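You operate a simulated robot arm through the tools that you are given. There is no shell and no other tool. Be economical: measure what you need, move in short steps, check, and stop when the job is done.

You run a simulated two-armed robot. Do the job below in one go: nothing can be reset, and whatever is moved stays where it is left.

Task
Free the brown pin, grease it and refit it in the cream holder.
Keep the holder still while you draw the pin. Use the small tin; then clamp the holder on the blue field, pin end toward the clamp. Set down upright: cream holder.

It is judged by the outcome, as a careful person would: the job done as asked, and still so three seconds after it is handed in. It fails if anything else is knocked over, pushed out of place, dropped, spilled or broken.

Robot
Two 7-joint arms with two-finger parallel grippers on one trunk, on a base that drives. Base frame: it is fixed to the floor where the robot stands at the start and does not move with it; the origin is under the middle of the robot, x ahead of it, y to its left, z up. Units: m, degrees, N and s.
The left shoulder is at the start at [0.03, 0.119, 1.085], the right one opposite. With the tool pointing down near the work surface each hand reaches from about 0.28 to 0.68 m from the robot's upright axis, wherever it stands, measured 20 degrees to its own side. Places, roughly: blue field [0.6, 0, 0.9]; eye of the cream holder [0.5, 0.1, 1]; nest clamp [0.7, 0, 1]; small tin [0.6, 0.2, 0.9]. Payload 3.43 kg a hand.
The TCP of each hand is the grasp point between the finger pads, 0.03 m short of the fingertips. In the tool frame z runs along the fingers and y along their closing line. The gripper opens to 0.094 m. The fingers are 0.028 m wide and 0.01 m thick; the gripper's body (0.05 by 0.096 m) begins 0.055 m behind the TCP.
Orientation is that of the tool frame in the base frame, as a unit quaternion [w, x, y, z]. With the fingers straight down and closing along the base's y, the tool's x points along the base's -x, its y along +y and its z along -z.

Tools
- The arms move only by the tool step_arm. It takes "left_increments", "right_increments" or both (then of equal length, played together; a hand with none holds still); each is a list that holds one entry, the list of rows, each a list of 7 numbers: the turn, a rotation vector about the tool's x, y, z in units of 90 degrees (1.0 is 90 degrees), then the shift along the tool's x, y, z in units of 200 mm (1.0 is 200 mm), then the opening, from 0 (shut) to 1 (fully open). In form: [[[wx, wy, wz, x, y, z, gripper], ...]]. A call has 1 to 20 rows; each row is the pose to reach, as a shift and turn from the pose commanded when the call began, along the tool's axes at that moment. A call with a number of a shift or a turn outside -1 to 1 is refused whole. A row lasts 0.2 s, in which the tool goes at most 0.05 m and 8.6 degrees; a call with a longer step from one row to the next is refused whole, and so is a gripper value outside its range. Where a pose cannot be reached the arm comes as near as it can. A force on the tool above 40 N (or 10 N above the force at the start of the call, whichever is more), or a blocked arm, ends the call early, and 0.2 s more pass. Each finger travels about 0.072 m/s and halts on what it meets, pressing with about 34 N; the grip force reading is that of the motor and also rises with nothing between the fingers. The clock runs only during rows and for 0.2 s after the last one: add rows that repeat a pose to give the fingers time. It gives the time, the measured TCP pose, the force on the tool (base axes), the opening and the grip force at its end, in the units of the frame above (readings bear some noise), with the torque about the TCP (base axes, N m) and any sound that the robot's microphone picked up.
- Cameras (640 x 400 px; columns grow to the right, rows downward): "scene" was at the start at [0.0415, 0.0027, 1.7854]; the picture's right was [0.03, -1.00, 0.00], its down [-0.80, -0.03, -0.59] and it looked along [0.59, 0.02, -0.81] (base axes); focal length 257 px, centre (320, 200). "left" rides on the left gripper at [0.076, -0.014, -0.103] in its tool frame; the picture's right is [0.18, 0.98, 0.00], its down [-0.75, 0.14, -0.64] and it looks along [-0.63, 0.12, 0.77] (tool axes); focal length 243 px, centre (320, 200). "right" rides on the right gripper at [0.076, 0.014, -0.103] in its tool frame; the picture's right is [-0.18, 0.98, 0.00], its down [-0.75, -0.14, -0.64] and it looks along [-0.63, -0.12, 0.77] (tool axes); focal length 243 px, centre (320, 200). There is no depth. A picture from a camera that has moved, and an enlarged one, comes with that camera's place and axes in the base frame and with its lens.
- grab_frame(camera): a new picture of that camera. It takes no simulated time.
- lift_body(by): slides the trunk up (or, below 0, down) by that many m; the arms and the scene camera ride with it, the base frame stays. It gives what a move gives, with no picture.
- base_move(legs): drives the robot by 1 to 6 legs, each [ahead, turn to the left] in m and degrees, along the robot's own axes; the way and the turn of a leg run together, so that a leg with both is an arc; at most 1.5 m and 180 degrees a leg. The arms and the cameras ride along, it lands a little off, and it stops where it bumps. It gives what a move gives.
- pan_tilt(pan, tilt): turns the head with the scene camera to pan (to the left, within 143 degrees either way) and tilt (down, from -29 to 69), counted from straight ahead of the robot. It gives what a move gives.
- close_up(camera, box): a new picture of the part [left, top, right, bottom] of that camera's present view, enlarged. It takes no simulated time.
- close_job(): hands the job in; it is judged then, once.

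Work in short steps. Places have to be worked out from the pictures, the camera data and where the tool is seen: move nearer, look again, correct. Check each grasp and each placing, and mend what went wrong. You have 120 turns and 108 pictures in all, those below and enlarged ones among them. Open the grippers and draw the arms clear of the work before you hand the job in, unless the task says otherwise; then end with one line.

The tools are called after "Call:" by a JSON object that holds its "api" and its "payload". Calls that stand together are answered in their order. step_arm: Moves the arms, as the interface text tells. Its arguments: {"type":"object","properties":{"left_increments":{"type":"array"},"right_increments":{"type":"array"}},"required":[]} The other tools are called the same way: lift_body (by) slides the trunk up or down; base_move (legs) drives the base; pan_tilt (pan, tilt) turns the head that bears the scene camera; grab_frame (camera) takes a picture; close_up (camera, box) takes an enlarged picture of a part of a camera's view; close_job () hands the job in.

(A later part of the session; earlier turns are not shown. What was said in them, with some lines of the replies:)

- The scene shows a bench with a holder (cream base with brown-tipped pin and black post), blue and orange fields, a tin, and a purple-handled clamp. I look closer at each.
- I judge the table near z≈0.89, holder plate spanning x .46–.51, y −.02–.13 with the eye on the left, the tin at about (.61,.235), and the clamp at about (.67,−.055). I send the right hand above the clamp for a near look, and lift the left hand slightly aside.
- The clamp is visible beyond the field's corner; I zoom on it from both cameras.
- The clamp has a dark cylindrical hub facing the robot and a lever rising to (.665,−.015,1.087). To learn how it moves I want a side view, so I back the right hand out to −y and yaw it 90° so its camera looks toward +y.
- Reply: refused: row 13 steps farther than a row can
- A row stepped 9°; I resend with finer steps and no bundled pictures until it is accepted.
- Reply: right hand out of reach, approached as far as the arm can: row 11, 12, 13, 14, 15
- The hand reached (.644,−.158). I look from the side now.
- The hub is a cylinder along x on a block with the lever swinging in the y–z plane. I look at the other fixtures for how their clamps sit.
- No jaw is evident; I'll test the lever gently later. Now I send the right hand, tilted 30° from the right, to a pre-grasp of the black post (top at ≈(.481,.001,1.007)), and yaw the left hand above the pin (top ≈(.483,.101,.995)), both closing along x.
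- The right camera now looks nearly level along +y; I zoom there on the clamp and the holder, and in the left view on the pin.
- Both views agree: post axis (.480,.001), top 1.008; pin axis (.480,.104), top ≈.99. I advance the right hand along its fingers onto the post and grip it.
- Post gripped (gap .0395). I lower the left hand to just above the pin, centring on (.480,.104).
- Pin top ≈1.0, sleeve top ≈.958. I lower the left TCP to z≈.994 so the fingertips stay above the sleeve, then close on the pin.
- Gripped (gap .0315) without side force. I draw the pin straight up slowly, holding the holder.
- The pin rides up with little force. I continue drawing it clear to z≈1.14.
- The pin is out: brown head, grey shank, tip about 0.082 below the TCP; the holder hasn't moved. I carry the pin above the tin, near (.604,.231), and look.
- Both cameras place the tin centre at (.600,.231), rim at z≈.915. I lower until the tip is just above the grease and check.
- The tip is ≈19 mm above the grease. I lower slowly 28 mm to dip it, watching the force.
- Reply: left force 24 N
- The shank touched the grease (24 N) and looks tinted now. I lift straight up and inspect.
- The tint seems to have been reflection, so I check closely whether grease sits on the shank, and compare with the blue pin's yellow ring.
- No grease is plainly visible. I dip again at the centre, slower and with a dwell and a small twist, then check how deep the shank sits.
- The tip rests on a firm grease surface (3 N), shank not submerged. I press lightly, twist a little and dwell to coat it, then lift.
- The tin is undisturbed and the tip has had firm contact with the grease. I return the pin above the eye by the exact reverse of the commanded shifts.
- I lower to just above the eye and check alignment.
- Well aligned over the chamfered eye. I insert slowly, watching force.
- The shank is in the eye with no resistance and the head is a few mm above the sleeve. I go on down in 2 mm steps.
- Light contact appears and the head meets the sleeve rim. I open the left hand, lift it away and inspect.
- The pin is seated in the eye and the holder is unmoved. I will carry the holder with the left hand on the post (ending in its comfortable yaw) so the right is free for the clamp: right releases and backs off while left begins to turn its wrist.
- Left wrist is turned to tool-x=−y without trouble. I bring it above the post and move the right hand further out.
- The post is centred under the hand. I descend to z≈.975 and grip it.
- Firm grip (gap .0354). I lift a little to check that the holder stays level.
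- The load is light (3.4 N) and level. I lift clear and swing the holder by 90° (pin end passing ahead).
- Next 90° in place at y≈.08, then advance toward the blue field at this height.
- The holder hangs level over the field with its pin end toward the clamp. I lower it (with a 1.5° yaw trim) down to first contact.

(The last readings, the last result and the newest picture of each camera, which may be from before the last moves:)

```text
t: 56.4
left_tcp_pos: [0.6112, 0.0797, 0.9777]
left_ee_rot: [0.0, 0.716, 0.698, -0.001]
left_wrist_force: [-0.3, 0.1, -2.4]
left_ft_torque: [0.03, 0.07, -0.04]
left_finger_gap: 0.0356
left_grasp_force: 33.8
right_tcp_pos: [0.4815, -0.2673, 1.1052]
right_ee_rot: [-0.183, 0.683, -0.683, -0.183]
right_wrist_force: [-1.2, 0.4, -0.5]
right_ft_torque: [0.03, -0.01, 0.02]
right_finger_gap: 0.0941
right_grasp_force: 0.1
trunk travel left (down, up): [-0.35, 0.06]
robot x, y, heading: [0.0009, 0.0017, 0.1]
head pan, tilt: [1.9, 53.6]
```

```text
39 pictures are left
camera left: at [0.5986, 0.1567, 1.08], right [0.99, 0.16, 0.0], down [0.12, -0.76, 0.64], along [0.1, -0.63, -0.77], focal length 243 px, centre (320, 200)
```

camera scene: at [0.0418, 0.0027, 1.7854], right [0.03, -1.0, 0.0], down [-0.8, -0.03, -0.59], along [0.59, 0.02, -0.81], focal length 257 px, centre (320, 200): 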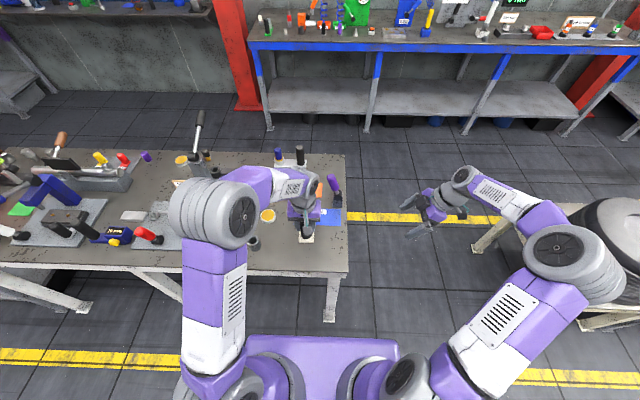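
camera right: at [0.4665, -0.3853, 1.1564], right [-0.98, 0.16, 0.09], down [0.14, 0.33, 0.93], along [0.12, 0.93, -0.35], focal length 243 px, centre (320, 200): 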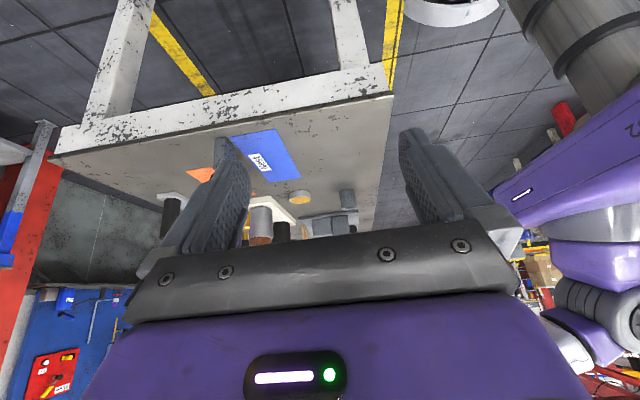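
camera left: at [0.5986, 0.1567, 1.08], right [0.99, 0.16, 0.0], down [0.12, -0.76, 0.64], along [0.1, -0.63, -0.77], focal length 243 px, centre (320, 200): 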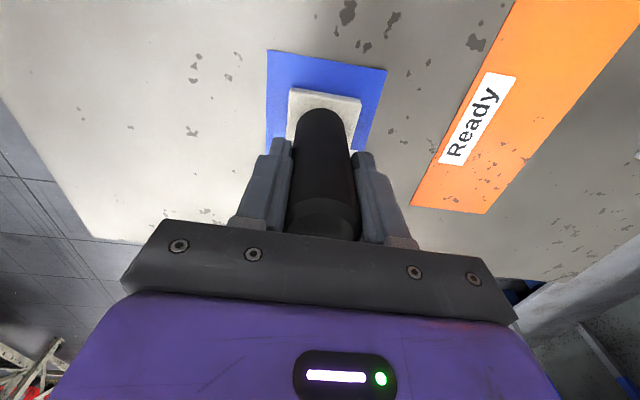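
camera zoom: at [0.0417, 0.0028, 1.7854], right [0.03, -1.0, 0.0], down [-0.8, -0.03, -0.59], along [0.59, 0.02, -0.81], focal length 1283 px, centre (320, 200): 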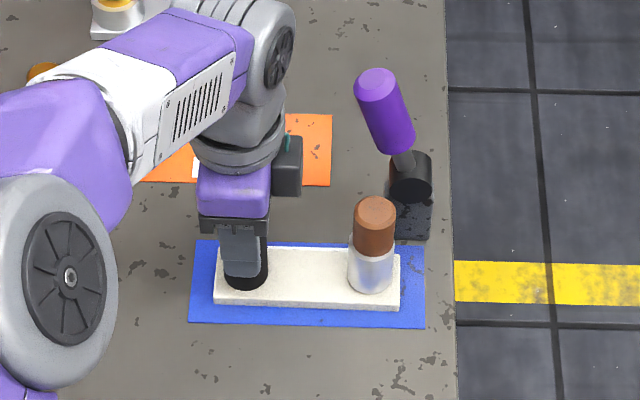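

The holder sits on the blue field, pin end by the clamp, essentially in contact. I settle it the last fraction, release it with the left hand and draw that hand up and away.

Call:
{"api": "step_arm", "payload": {"left_increments": [[[0, 0, -0.006, 0, 0, 0.004, 0.15], [0, 0, -0.008, 0, 0, 0.007, 0.15], [0, 0, -0.008, 0, 0, 0.007, 0.4], [0, 0, -0.008, 0, 0, 0.007, 0.7], [0, 0, -0.008, 0, 0, 0.007, 1], [0, 0, -0.008, 0, 0, 0.007, 1], [0, 0, -0.008, 0, 0, 0.007, 1], [0, 0, -0.008, 0, 0, -0.15, 1], [0, 0, -0.008, 0, 0, -0.35, 1], [0, 0, -0.008, 0, 0, -0.55, 1], [0, 0, -0.008, 0.1, -0.1, -0.75, 1], [0, 0, -0.008, 0.25, -0.2, -0.85, 1], [0, 0, -0.008, 0.45, -0.3, -0.85, 1], [0, 0, -0.008, 0.65, -0.35, -0.85, 1], [0, 0, -0.008, 0.8, -0.4, -0.85, 1]]]}}

Call:
{"api": "close_up", "payload": {"camera": "scene", "box": [270, 160, 370, 240]}}

Call:
{"api": "grab_frame", "payload": {"camera": "left"}}

```text
t: 59.6
left_tcp_pos: [0.535, 0.2439, 1.1475]
left_ee_rot: [0.0, 0.711, 0.703, 0.0]
left_wrist_force: [0.6, -0.2, 0.3]
left_ft_torque: [0.01, -0.01, 0.01]
left_finger_gap: 0.0938
left_grasp_force: 0.1
right_tcp_pos: [0.4805, -0.2664, 1.1057]
right_ee_rot: [0.184, -0.683, 0.683, 0.183]
right_wrist_force: [-0.6, 0.2, 0.6]
right_ft_torque: [-0.01, -0.02, 0.0]
right_finger_gap: 0.0941
right_grasp_force: 0.1
trunk travel left (down, up): [-0.35, 0.06]
robot x, y, heading: [-0.0012, 0.0012, 0.1]
head pan, tilt: [1.9, 53.6]
```

```text
5.00 times, centred on (320, 200) of scene
camera zoom: at [0.041, 0.0035, 1.7854], right [0.03, -1.0, 0.0], down [-0.8, -0.03, -0.59], along [0.59, 0.02, -0.81], focal length 1283 px, centre (320, 200)
```

zoom: 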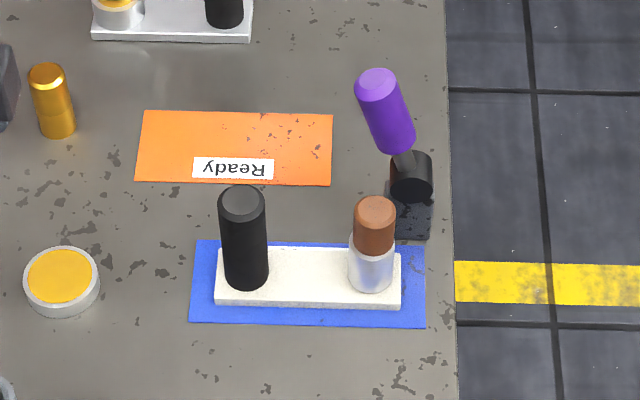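

```text
37 pictures are left
camera left: at [0.5212, 0.3204, 1.2493], right [0.99, 0.17, 0.0], down [0.13, -0.76, 0.64], along [0.11, -0.63, -0.77], focal length 243 px, centre (320, 200)
```

left: 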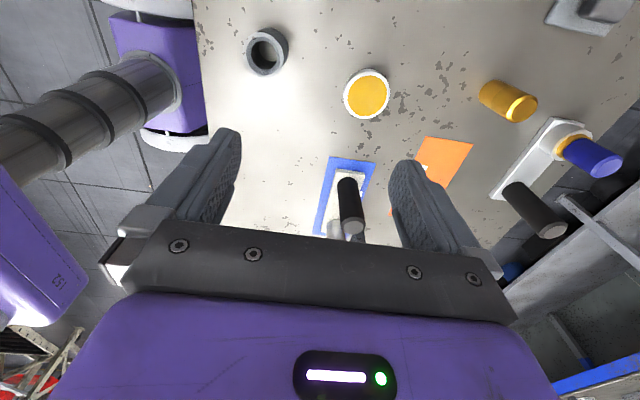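

The holder stands upright on the field. Now I reorient the right hand (untilt, yaw back, then tilt fingers forward 45°) with fingers closed to work the lever.

Call:
{"api": "step_arm", "payload": {"right_increments": [[[0, 0.09, 0, 0, 0, 0, 0.5], [0, 0.18, 0, 0, 0, 0, 0.2], [0, 0.26, 0, 0, 0, 0, 0], [0, 0.333, 0, 0, 0, 0, 0]]]}}

Call:
{"api": "step_arm", "payload": {"right_increments": [[[0, 0, 0.09, 0, 0, 0, 0], [0, 0, 0.18, 0, 0, 0, 0], [0, 0, 0.27, 0, 0, 0, 0], [0, 0, 0.36, 0, 0, 0, 0], [0, 0, 0.45, 0, 0, 0, 0], [0, 0, 0.54, 0, 0, 0, 0], [0, 0, 0.63, 0, 0, 0, 0], [0, 0, 0.72, 0, 0, 0, 0], [0, 0, 0.81, 0, 0, 0, 0], [0, 0, 0.9, 0, 0, 0, 0], [0, 0, 0.95, 0, 0, 0, 0], [0, 0, 1, 0, 0, 0, 0]]]}}

Call:
{"api": "step_arm", "payload": {"right_increments": [[[0, -0.09, 0, 0, 0, 0, 0], [0, -0.18, 0, 0, 0, 0, 0], [0, -0.27, 0, 0, 0, 0, 0], [0, -0.36, 0, 0, 0, 0, 0], [0, -0.45, 0, 0, 0, 0, 0], [0, -0.5, 0, 0, 0, 0, 0], [0, -0.5, 0, 0, 0, 0, 0]]]}}

Call:
{"api": "grab_frame", "payload": {"camera": "right"}}

```text
t: 60.6
left_tcp_pos: [0.5357, 0.2436, 1.1471]
left_ee_rot: [0.0, 0.712, 0.702, 0.0]
left_wrist_force: [-0.3, 0.2, -0.6]
left_ft_torque: [-0.03, -0.02, -0.01]
left_finger_gap: 0.0938
left_grasp_force: 0.1
right_tcp_pos: [0.4801, -0.2664, 1.1051]
right_ee_rot: [0.0, 0.708, -0.707, 0.0]
right_wrist_force: [-0.4, -0.1, 0.6]
right_ft_torque: [-0.01, -0.01, 0.03]
right_finger_gap: 0.0
right_grasp_force: 32.7
trunk travel left (down, up): [-0.35, 0.06]
robot x, y, heading: [0.0015, 0.0015, -0.2]
head pan, tilt: [1.9, 53.6]
```

```text
t: 63.2
left_tcp_pos: [0.5346, 0.2422, 1.1481]
left_ee_rot: [0.0, 0.712, 0.702, -0.001]
left_wrist_force: [0.0, -0.2, -1.2]
left_ft_torque: [-0.01, -0.01, -0.03]
left_finger_gap: 0.094
left_grasp_force: 0.0
right_tcp_pos: [0.481, -0.2672, 1.1052]
right_ee_rot: [0.0, 0.001, 1.0, 0.0]
right_wrist_force: [1.4, -1.0, 0.0]
right_ft_torque: [-0.02, 0.0, -0.06]
right_finger_gap: 0.0002
right_grasp_force: 33.3
trunk travel left (down, up): [-0.35, 0.06]
robot x, y, heading: [0.0008, -0.0008, 0.0]
head pan, tilt: [1.9, 53.6]
```

```text
t: 64.8
left_tcp_pos: [0.5359, 0.2423, 1.1473]
left_ee_rot: [0.0, 0.712, 0.702, -0.001]
left_wrist_force: [0.4, 0.2, -0.4]
left_ft_torque: [0.03, 0.02, 0.0]
left_finger_gap: 0.0941
left_grasp_force: 0.1
right_tcp_pos: [0.4818, -0.2658, 1.1045]
right_ee_rot: [0.383, 0.0, 0.924, 0.0]
right_wrist_force: [0.3, 0.2, 0.0]
right_ft_torque: [-0.01, 0.01, 0.0]
right_finger_gap: 0.0
right_grasp_force: 32.9
trunk travel left (down, up): [-0.35, 0.06]
robot x, y, heading: [-0.001, -0.0008, 0.1]
head pan, tilt: [1.9, 53.6]
```

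```text
36 pictures are left
camera right: at [0.3538, -0.2535, 1.1246], right [0.13, 0.98, 0.13], down [0.08, -0.14, 0.99], along [0.99, -0.12, -0.1], focal length 243 px, centre (320, 200)
```

right: 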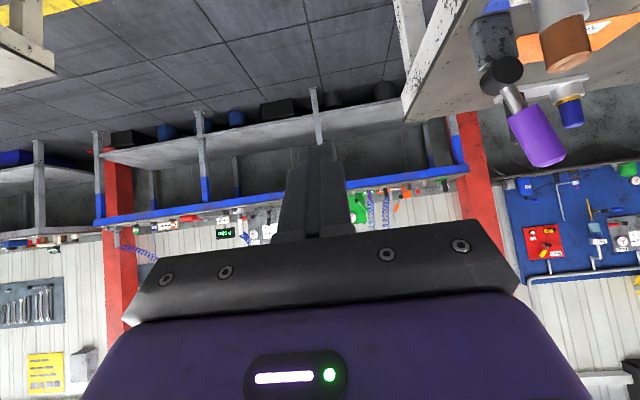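

This is a near-elevation view of the clamp; I zoom in on it.

Call:
{"api": "close_up", "payload": {"camera": "right", "box": [450, 0, 610, 180]}}

```text
2.22 times, centred on (530, 90) of right
camera zoom: at [0.3538, -0.2535, 1.1246], right [0.13, 0.98, 0.13], down [0.08, -0.14, 0.99], along [0.99, -0.12, -0.1], focal length 539 px, centre (-147, 444)
```

zoom: 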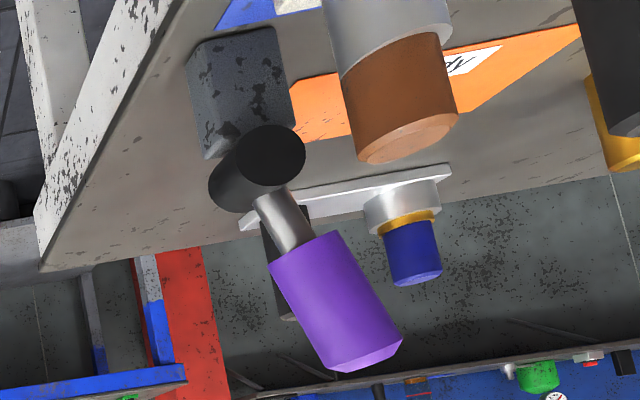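

Lever: hub ≈(.663,−.055,.977), tip ≈(.665,−.017,1.087), leaning 19° to +y. I position the closed fingers on its −y side for a gentle test push.

Call:
{"api": "step_arm", "payload": {"right_increments": [[[0, 0, 0, -0.07, 0.13, 0.1, 0], [0, 0, 0, -0.14, 0.26, 0.2, 0], [0, 0, 0, -0.22, 0.39, 0.31, 0], [0, 0, 0, -0.29, 0.52, 0.41, 0], [0, 0, 0, -0.36, 0.65, 0.51, 0], [0, 0, 0, -0.43, 0.78, 0.62, 0], [0, 0, 0, -0.505, 0.905, 0.72, 0], [0, 0, 0, -0.505, 0.905, 0.72, 0]]]}}

Call:
{"api": "grab_frame", "payload": {"camera": "right"}}

Call:
{"api": "close_up", "payload": {"camera": "scene", "box": [290, 150, 370, 220]}}

```text
t: 66.6
left_tcp_pos: [0.5352, 0.2422, 1.147]
left_ee_rot: [0.001, 0.712, 0.702, 0.0]
left_wrist_force: [0.3, -0.2, 1.1]
left_ft_torque: [0.03, -0.02, -0.02]
left_finger_gap: 0.0942
left_grasp_force: 0.2
right_tcp_pos: [0.6535, -0.0867, 1.0755]
right_ee_rot: [0.382, 0.0, 0.924, 0.001]
right_wrist_force: [-1.6, -0.2, 0.3]
right_ft_torque: [0.02, -0.01, 0.04]
right_finger_gap: 0.0
right_grasp_force: 33.2
trunk travel left (down, up): [-0.35, 0.06]
robot x, y, heading: [-0.0003, 0.0006, -0.2]
head pan, tilt: [1.9, 53.6]
```

```text
34 pictures are left
camera right: at [0.5259, -0.0729, 1.095], right [0.13, 0.98, 0.13], down [0.08, -0.14, 0.99], along [0.99, -0.12, -0.1], focal length 243 px, centre (320, 200)
```

right: 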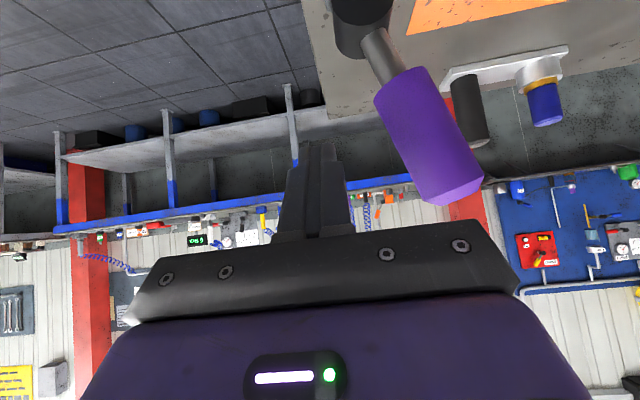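

```text
5.71 times, centred on (330, 185) of scene
camera zoom: at [0.0409, 0.0019, 1.7854], right [0.03, -1.0, 0.0], down [-0.8, -0.03, -0.59], along [0.59, 0.02, -0.81], focal length 1466 px, centre (263, 286)
```

zoom: 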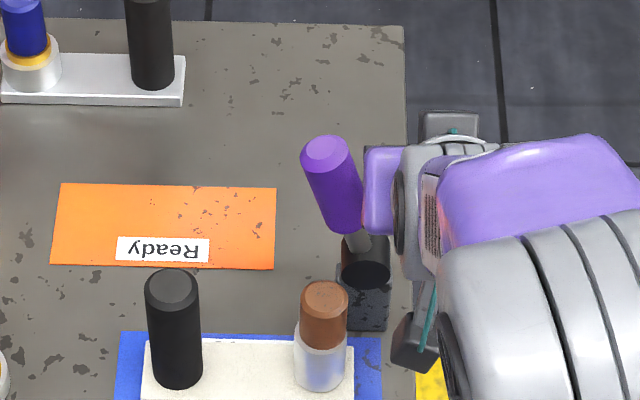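

The blade is level with the handle. I push toward +y by 45 mm in small steps and read the force.

Call:
{"api": "step_arm", "payload": {"right_increments": [[[0, 0, 0, 0, 0.05, 0, 0], [0, 0, 0, 0, 0.1, 0, 0], [0, 0, 0, 0, 0.15, 0, 0], [0, 0, 0, 0, 0.175, 0, 0], [0, 0, 0, 0, 0.2, 0, 0], [0, 0, 0, 0, 0.215, 0, 0], [0, 0, 0, 0, 0.225, 0, 0]]]}}

Call:
{"api": "close_up", "payload": {"camera": "right", "box": [260, 0, 500, 230]}}

```text
t: 68.2
left_tcp_pos: [0.5354, 0.243, 1.1464]
left_ee_rot: [0.0, 0.713, 0.701, -0.001]
left_wrist_force: [0.1, 0.1, -0.4]
left_ft_torque: [-0.04, 0.02, 0.01]
left_finger_gap: 0.0939
left_grasp_force: 0.1
right_tcp_pos: [0.6538, -0.0416, 1.0745]
right_ee_rot: [0.383, 0.0, 0.924, 0.0]
right_wrist_force: [-0.2, -4.5, -2.1]
right_ft_torque: [-0.17, -0.02, -0.07]
right_finger_gap: 0.0
right_grasp_force: 32.9
trunk travel left (down, up): [-0.35, 0.06]
robot x, y, heading: [-0.0007, -0.0026, -0.1]
head pan, tilt: [1.9, 53.6]
```

```text
1.74 times, centred on (380, 115) of right
camera zoom: at [0.5269, -0.0284, 1.0942], right [0.13, 0.98, 0.13], down [0.08, -0.14, 0.99], along [0.99, -0.12, -0.1], focal length 422 px, centre (216, 348)
```

zoom: 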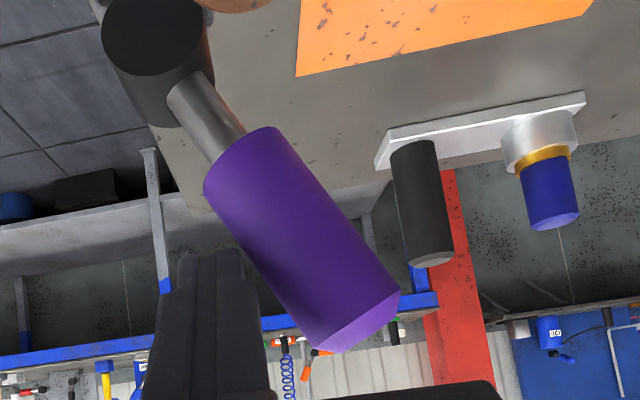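

The lever yields toward +y (≈4.5 N), so that is the closing way. I push on to about 45° and look.

Call:
{"api": "step_arm", "payload": {"right_increments": [[[0, 0, 0, 0, 0.03, 0, 0], [0, 0, 0, 0, 0.06, 0, 0], [0, 0, 0, 0, 0.09, 0, 0], [0, 0, 0, 0, 0.115, 0, 0], [0, 0, 0, 0, 0.133, 0, 0]]]}}

Call:
{"api": "close_up", "payload": {"camera": "scene", "box": [290, 150, 370, 220]}}

Call:
{"api": "grab_frame", "payload": {"camera": "right"}}

```text
t: 69.4
left_tcp_pos: [0.535, 0.2428, 1.1476]
left_ee_rot: [0.0, 0.712, 0.702, 0.0]
left_wrist_force: [0.7, -0.5, -0.1]
left_ft_torque: [0.01, 0.02, 0.02]
left_finger_gap: 0.0939
left_grasp_force: 0.0
right_tcp_pos: [0.6547, -0.0148, 1.0746]
right_ee_rot: [0.382, 0.0, 0.924, 0.001]
right_wrist_force: [0.7, -3.0, 0.6]
right_ft_torque: [-0.1, -0.01, -0.04]
right_finger_gap: 0.0
right_grasp_force: 32.9
trunk travel left (down, up): [-0.35, 0.06]
robot x, y, heading: [-0.0024, 0.0006, 0.1]
head pan, tilt: [1.9, 53.6]
```

```text
5.71 times, centred on (330, 185) of scene
camera zoom: at [0.0417, 0.0022, 1.7854], right [0.03, -1.0, 0.0], down [-0.8, -0.03, -0.59], along [0.59, 0.02, -0.81], focal length 1466 px, centre (263, 286)
```

zoom: 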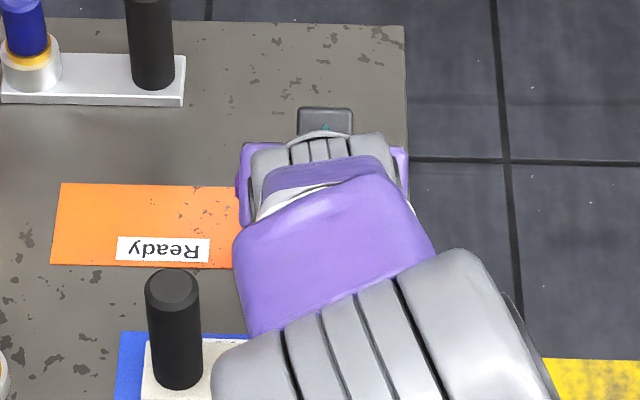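

```text
30 pictures are left
camera right: at [0.527, -0.0011, 1.0945], right [0.13, 0.98, 0.13], down [0.08, -0.14, 0.99], along [0.99, -0.12, -0.1], focal length 243 px, centre (320, 200)
```

right: 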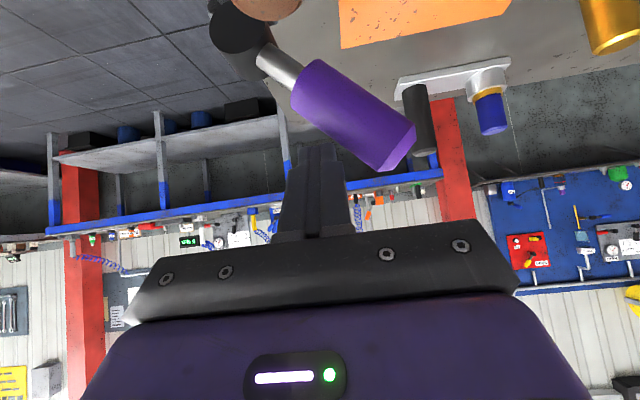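

The lever follows with ~3 N. I continue along its arc, moving +y and down toward horizontal.

Call:
{"api": "step_arm", "payload": {"right_increments": [[[0, 0, 0, 0.014, 0.04, 0.014, 0], [0, 0, 0, 0.028, 0.082, 0.028, 0], [0, 0, 0, 0.06, 0.112, 0.06, 0], [0, 0, 0, 0.095, 0.14, 0.095, 0], [0, 0, 0, 0.131, 0.17, 0.131, 0], [0, 0, 0, 0.131, 0.17, 0.131, 0]]]}}

Call:
{"api": "grab_frame", "payload": {"camera": "right"}}

```text
t: 70.6
left_tcp_pos: [0.534, 0.2421, 1.1473]
left_ee_rot: [0.0, 0.712, 0.702, 0.0]
left_wrist_force: [0.0, -0.4, -0.2]
left_ft_torque: [-0.01, 0.04, 0.0]
left_finger_gap: 0.0942
left_grasp_force: 0.1
right_tcp_pos: [0.6599, 0.0131, 1.0509]
right_ee_rot: [0.395, 0.004, 0.919, 0.0]
right_wrist_force: [-10.6, -8.7, 17.2]
right_ft_torque: [-0.07, 0.11, -0.01]
right_finger_gap: 0.0
right_grasp_force: 33.8
trunk travel left (down, up): [-0.35, 0.06]
robot x, y, heading: [0.0042, -0.0011, 0.2]
head pan, tilt: [1.9, 53.6]
stopped in row 6 (right hand): the force on the tool passed its limit at 48 N (the readings are from after the stop); the commanded pose is now the measured one
```

```text
29 pictures are left
camera right: at [0.532, 0.0277, 1.0678], right [0.13, 0.98, 0.14], down [0.05, -0.15, 0.99], along [0.99, -0.12, -0.07], focal length 243 px, centre (320, 200)
```

right: 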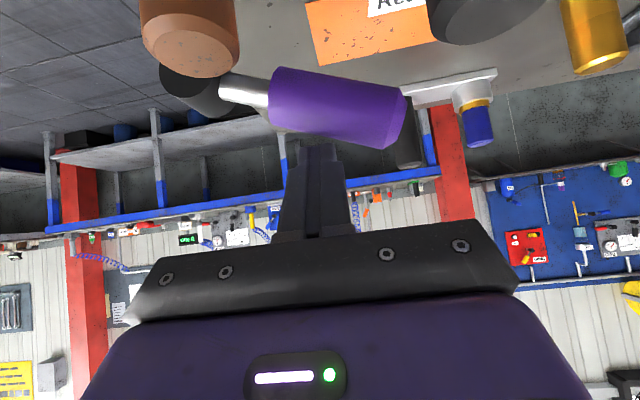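

The push stopped at 48 N with the lever at about 75°, likely its end stop. I back the hand off upward and see where the lever stays.

Call:
{"api": "step_arm", "payload": {"right_increments": [[[0, 0, 0, -0.05, 0, -0.05, 0], [0, 0, 0, -0.15, -0.05, -0.15, 0], [0, 0, 0, -0.25, -0.15, -0.25, 0], [0, 0, 0, -0.25, -0.35, -0.25, 0], [0, 0, 0, -0.25, -0.55, -0.25, 0], [0, 0, 0, -0.2, -0.75, -0.3, 0], [0, 0, 0, -0.15, -0.9, -0.4, 0]]]}}

Call:
{"api": "close_up", "payload": {"camera": "right", "box": [300, 0, 560, 200]}}

Call:
{"api": "close_up", "payload": {"camera": "scene", "box": [280, 165, 360, 235]}}

```text
t: 72.2
left_tcp_pos: [0.5344, 0.2398, 1.1476]
left_ee_rot: [0.0, 0.712, 0.702, 0.0]
left_wrist_force: [-0.4, -0.8, 0.8]
left_ft_torque: [-0.01, -0.02, -0.01]
left_finger_gap: 0.094
left_grasp_force: 0.0
right_tcp_pos: [0.6195, -0.166, 1.1249]
right_ee_rot: [0.392, 0.002, 0.92, 0.001]
right_wrist_force: [0.3, -0.2, 0.3]
right_ft_torque: [0.05, 0.03, 0.03]
right_finger_gap: 0.0002
right_grasp_force: 33.2
trunk travel left (down, up): [-0.35, 0.06]
robot x, y, heading: [-0.0012, -0.0013, 0.0]
head pan, tilt: [1.9, 53.6]
```

```text
2.00 times, centred on (430, 100) of right
camera zoom: at [0.4931, -0.1522, 1.1417], right [0.13, 0.98, 0.14], down [0.06, -0.15, 0.99], along [0.99, -0.12, -0.08], focal length 485 px, centre (100, 400)
```

zoom: 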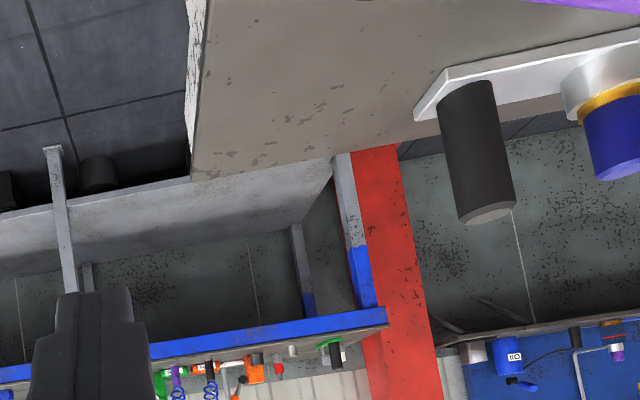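

```text
5.71 times, centred on (320, 200) of scene
camera zoom: at [0.0402, 0.0013, 1.7854], right [0.03, -1.0, 0.0], down [-0.8, -0.03, -0.59], along [0.59, 0.02, -0.8], focal length 1466 px, centre (320, 200)
```

zoom: 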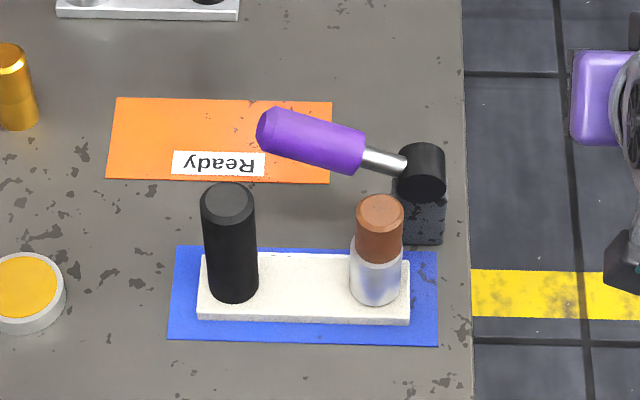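

The lever stays down at roughly 70°. I confirm that it is the end stop by pressing gently nearer the handle's tip from above; first move over it.

Call:
{"api": "step_arm", "payload": {"right_increments": [[[0, 0, 0, 0, 0.17, 0, 0], [0, 0, 0, 0, 0.34, 0, 0], [0, 0, 0, 0, 0.51, 0, 0], [0, 0, 0, -0.01, 0.68, 0.05, 0], [0, 0, 0, -0.03, 0.85, 0.12, 0], [0, 0, 0, -0.055, 1, 0.23, 0], [0, 0, 0, -0.055, 1, 0.23, 0]]]}}

Call:
{"api": "step_arm", "payload": {"right_increments": [[[0, 0, 0, 0.035, 0, 0.035, 0], [0, 0, 0, 0.07, 0, 0.07, 0], [0, 0, 0, 0.09, 0, 0.09, 0], [0, 0, 0, 0.105, 0, 0.105, 0], [0, 0, 0, 0.115, 0, 0.115, 0], [0, 0, 0, 0.125, 0, 0.125, 0], [0, 0, 0, 0.135, 0, 0.135, 0], [0, 0, 0, 0.145, 0, 0.145, 0]]]}}

Call:
{"api": "grab_frame", "payload": {"camera": "right"}}

```text
t: 73.8
left_tcp_pos: [0.5345, 0.241, 1.1477]
left_ee_rot: [0.0, 0.713, 0.701, 0.0]
left_wrist_force: [1.0, -0.5, 0.7]
left_ft_torque: [0.02, -0.02, 0.0]
left_finger_gap: 0.094
left_grasp_force: 0.0
right_tcp_pos: [0.662, 0.0365, 1.1017]
right_ee_rot: [0.391, 0.003, 0.92, 0.0]
right_wrist_force: [0.2, -0.6, -0.6]
right_ft_torque: [-0.01, -0.03, 0.04]
right_finger_gap: 0.0001
right_grasp_force: 33.6
trunk travel left (down, up): [-0.35, 0.06]
robot x, y, heading: [0.0005, -0.0001, 0.2]
head pan, tilt: [1.9, 53.6]
```

```text
t: 75.6
left_tcp_pos: [0.5362, 0.2424, 1.147]
left_ee_rot: [0.0, 0.713, 0.701, 0.001]
left_wrist_force: [0.0, -0.7, 0.4]
left_ft_torque: [0.01, 0.01, 0.01]
left_finger_gap: 0.0941
left_grasp_force: 0.0
right_tcp_pos: [0.6628, 0.0356, 1.0611]
right_ee_rot: [0.391, 0.002, 0.92, 0.001]
right_wrist_force: [-0.6, -0.6, -1.1]
right_ft_torque: [0.0, 0.0, 0.0]
right_finger_gap: 0.0
right_grasp_force: 32.8
trunk travel left (down, up): [-0.35, 0.06]
robot x, y, heading: [0.0035, -0.0, -0.1]
head pan, tilt: [1.9, 53.6]
```

```text
26 pictures are left
camera right: at [0.5362, 0.049, 1.0775], right [0.13, 0.98, 0.14], down [0.06, -0.15, 0.99], along [0.99, -0.12, -0.08], focal length 243 px, centre (320, 200)
```

right: 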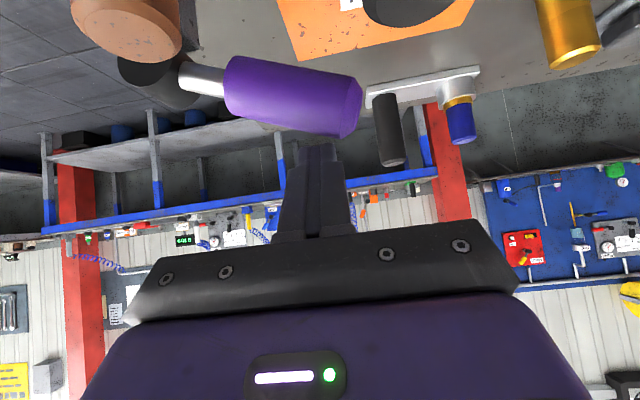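

The blade sits just above the handle near its tip with no force yet. I press down in 2–3 mm steps.

Call:
{"api": "step_arm", "payload": {"right_increments": [[[0, 0, 0, 0.012, 0, 0.012, 0], [0, 0, 0, 0.022, 0, 0.022, 0], [0, 0, 0, 0.032, 0, 0.032, 0], [0, 0, 0, 0.042, 0, 0.042, 0], [0, 0, 0, 0.052, 0, 0.052, 0], [0, 0, 0, 0.06, 0, 0.06, 0]]]}}

Call:
{"api": "grab_frame", "payload": {"camera": "right"}}

```text
t: 77.0
left_tcp_pos: [0.5359, 0.2413, 1.1456]
left_ee_rot: [-0.001, 0.713, 0.701, -0.001]
left_wrist_force: [-0.2, 0.6, -0.3]
left_ft_torque: [-0.03, 0.04, 0.02]
left_finger_gap: 0.0941
left_grasp_force: 0.1
right_tcp_pos: [0.6695, 0.0346, 1.0531]
right_ee_rot: [0.401, 0.005, 0.916, 0.002]
right_wrist_force: [1.6, -0.9, 1.6]
right_ft_torque: [0.02, 0.2, 0.03]
right_finger_gap: 0.0002
right_grasp_force: 32.6
trunk travel left (down, up): [-0.35, 0.06]
robot x, y, heading: [0.0017, 0.0011, -0.1]
head pan, tilt: [1.9, 53.6]
stopped in row 6 (right hand): the force on the tool passed its limit at 41 N (the readings are from after the stop); the commanded pose is now the measured one
```

```text
25 pictures are left
camera right: at [0.5417, 0.0496, 1.067], right [0.13, 0.98, 0.14], down [0.04, -0.15, 0.99], along [0.99, -0.12, -0.06], focal length 243 px, centre (320, 200)
```

right: 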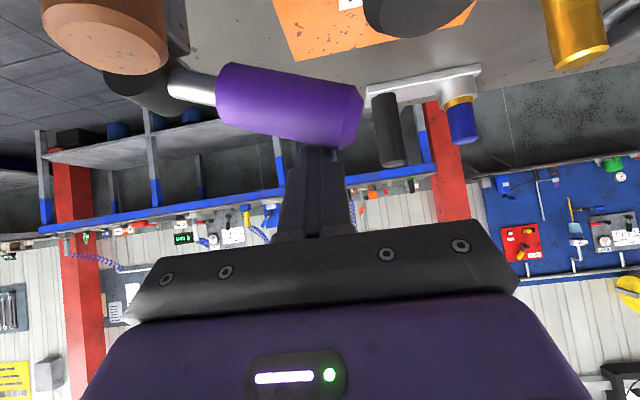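

Blocked again at 41 N at the same angle: the lever is at its closed stop. I withdraw the right hand up and to the side, and the left up and back.

Call:
{"api": "step_arm", "payload": {"right_increments": [[[0, 0, 0, -0.07, 0, -0.07, 0], [0, 0, 0, -0.17, 0, -0.17, 0], [0, 0, 0, -0.28, -0.05, -0.28, 0], [0, 0, 0, -0.33, -0.2, -0.33, 0], [0, 0, 0, -0.33, -0.4, -0.33, 0], [0, 0, 0, -0.33, -0.6, -0.33, 0], [0, 0, 0, -0.33, -0.8, -0.4, 0.3], [0, 0, 0, -0.33, -1, -0.5, 0.6], [0, 0, 0, -0.3, -1, -0.65, 1], [0, 0, 0, -0.25, -1, -0.85, 1], [0, 0, 0, -0.2, -1, -1, 1]]], "left_increments": [[[0, 0, 0, 0, 0, -0.1, 1], [0, 0, 0, 0, 0, -0.2, 1], [0, 0, 0, 0, 0, -0.3, 1], [0, 0, 0, 0, 0, -0.35, 1], [0, 0, 0, 0, 0, -0.35, 1], [0, 0, 0, 0, 0, -0.35, 1], [0, 0, 0, 0.1, -0.1, -0.35, 1], [0, 0, 0, 0.2, -0.2, -0.35, 1], [0, 0, 0, 0.2, -0.3, -0.35, 1], [0, 0, 0, 0.2, -0.4, -0.35, 1], [0, 0, 0, 0.2, -0.4, -0.35, 1]]]}}

Call:
{"api": "close_up", "payload": {"camera": "scene", "box": [270, 160, 370, 240]}}

Call:
{"api": "grab_frame", "payload": {"camera": "scene"}}

Call:
{"api": "grab_frame", "payload": {"camera": "right"}}

```text
t: 79.4
left_tcp_pos: [0.456, 0.283, 1.2175]
left_ee_rot: [0.0, 0.713, 0.702, 0.0]
left_wrist_force: [1.1, 0.4, -0.2]
left_ft_torque: [0.02, -0.03, 0.04]
left_finger_gap: 0.0941
left_grasp_force: 0.0
right_tcp_pos: [0.5469, -0.1655, 1.2166]
right_ee_rot: [0.4, 0.003, 0.917, 0.004]
right_wrist_force: [0.0, 0.7, 0.1]
right_ft_torque: [-0.04, 0.03, 0.01]
right_finger_gap: 0.0938
right_grasp_force: 0.0
trunk travel left (down, up): [-0.35, 0.06]
robot x, y, heading: [0.0019, 0.0039, -0.2]
head pan, tilt: [1.9, 53.6]
```

```text
5.00 times, centred on (320, 200) of scene
camera zoom: at [0.0409, 0.0025, 1.7854], right [0.03, -1.0, 0.0], down [-0.8, -0.03, -0.59], along [0.59, 0.02, -0.81], focal length 1283 px, centre (320, 200)
```

zoom: 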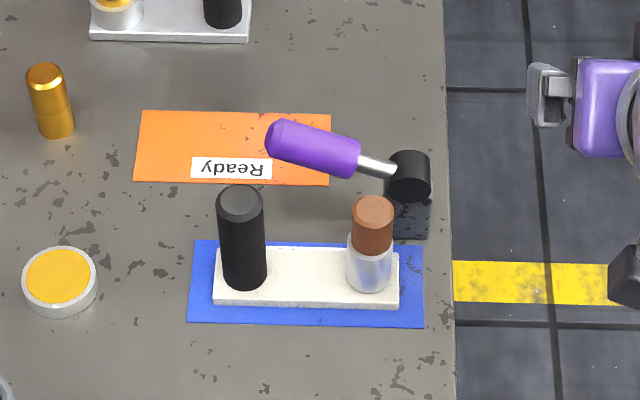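

```text
23 pictures are left
camera scene: at [0.0409, 0.0025, 1.7854], right [0.03, -1.0, 0.0], down [-0.8, -0.03, -0.59], along [0.59, 0.02, -0.81], focal length 257 px, centre (320, 200)
```

scene: 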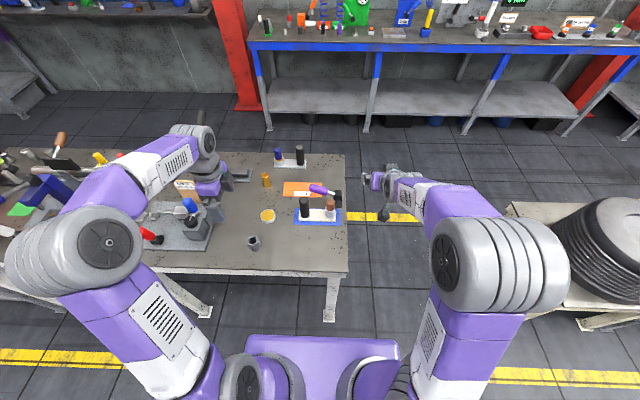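

```text
22 pictures are left
camera right: at [0.4187, -0.152, 1.2313], right [0.13, 0.98, 0.14], down [0.04, -0.15, 0.99], along [0.99, -0.12, -0.06], focal length 243 px, centre (320, 200)
```

right: 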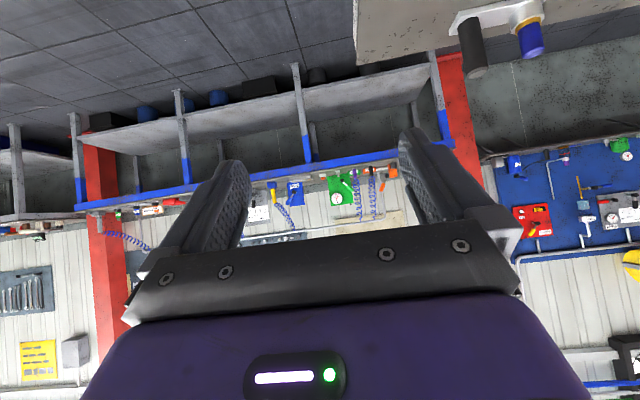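

The cream holder stands upright on the blue field with the brown pin refitted and its pin end at the closed clamp. Nothing else has moved, and both hands are open and clear, so I hand the job in.

Call:
{"api": "close_job", "payload": {}}

```text
The job is handed in.
```

I drew the brown pin, dipped it in the small tin and refitted it. The cream holder now stands upright on the blue field, pin end toward the closed clamp. Two points rest on judgement: the pin tip was pressed onto the grease twice, but no grease showed on it in the pictures. I took the clamp as closed because the lever stopped firmly at about 70°.
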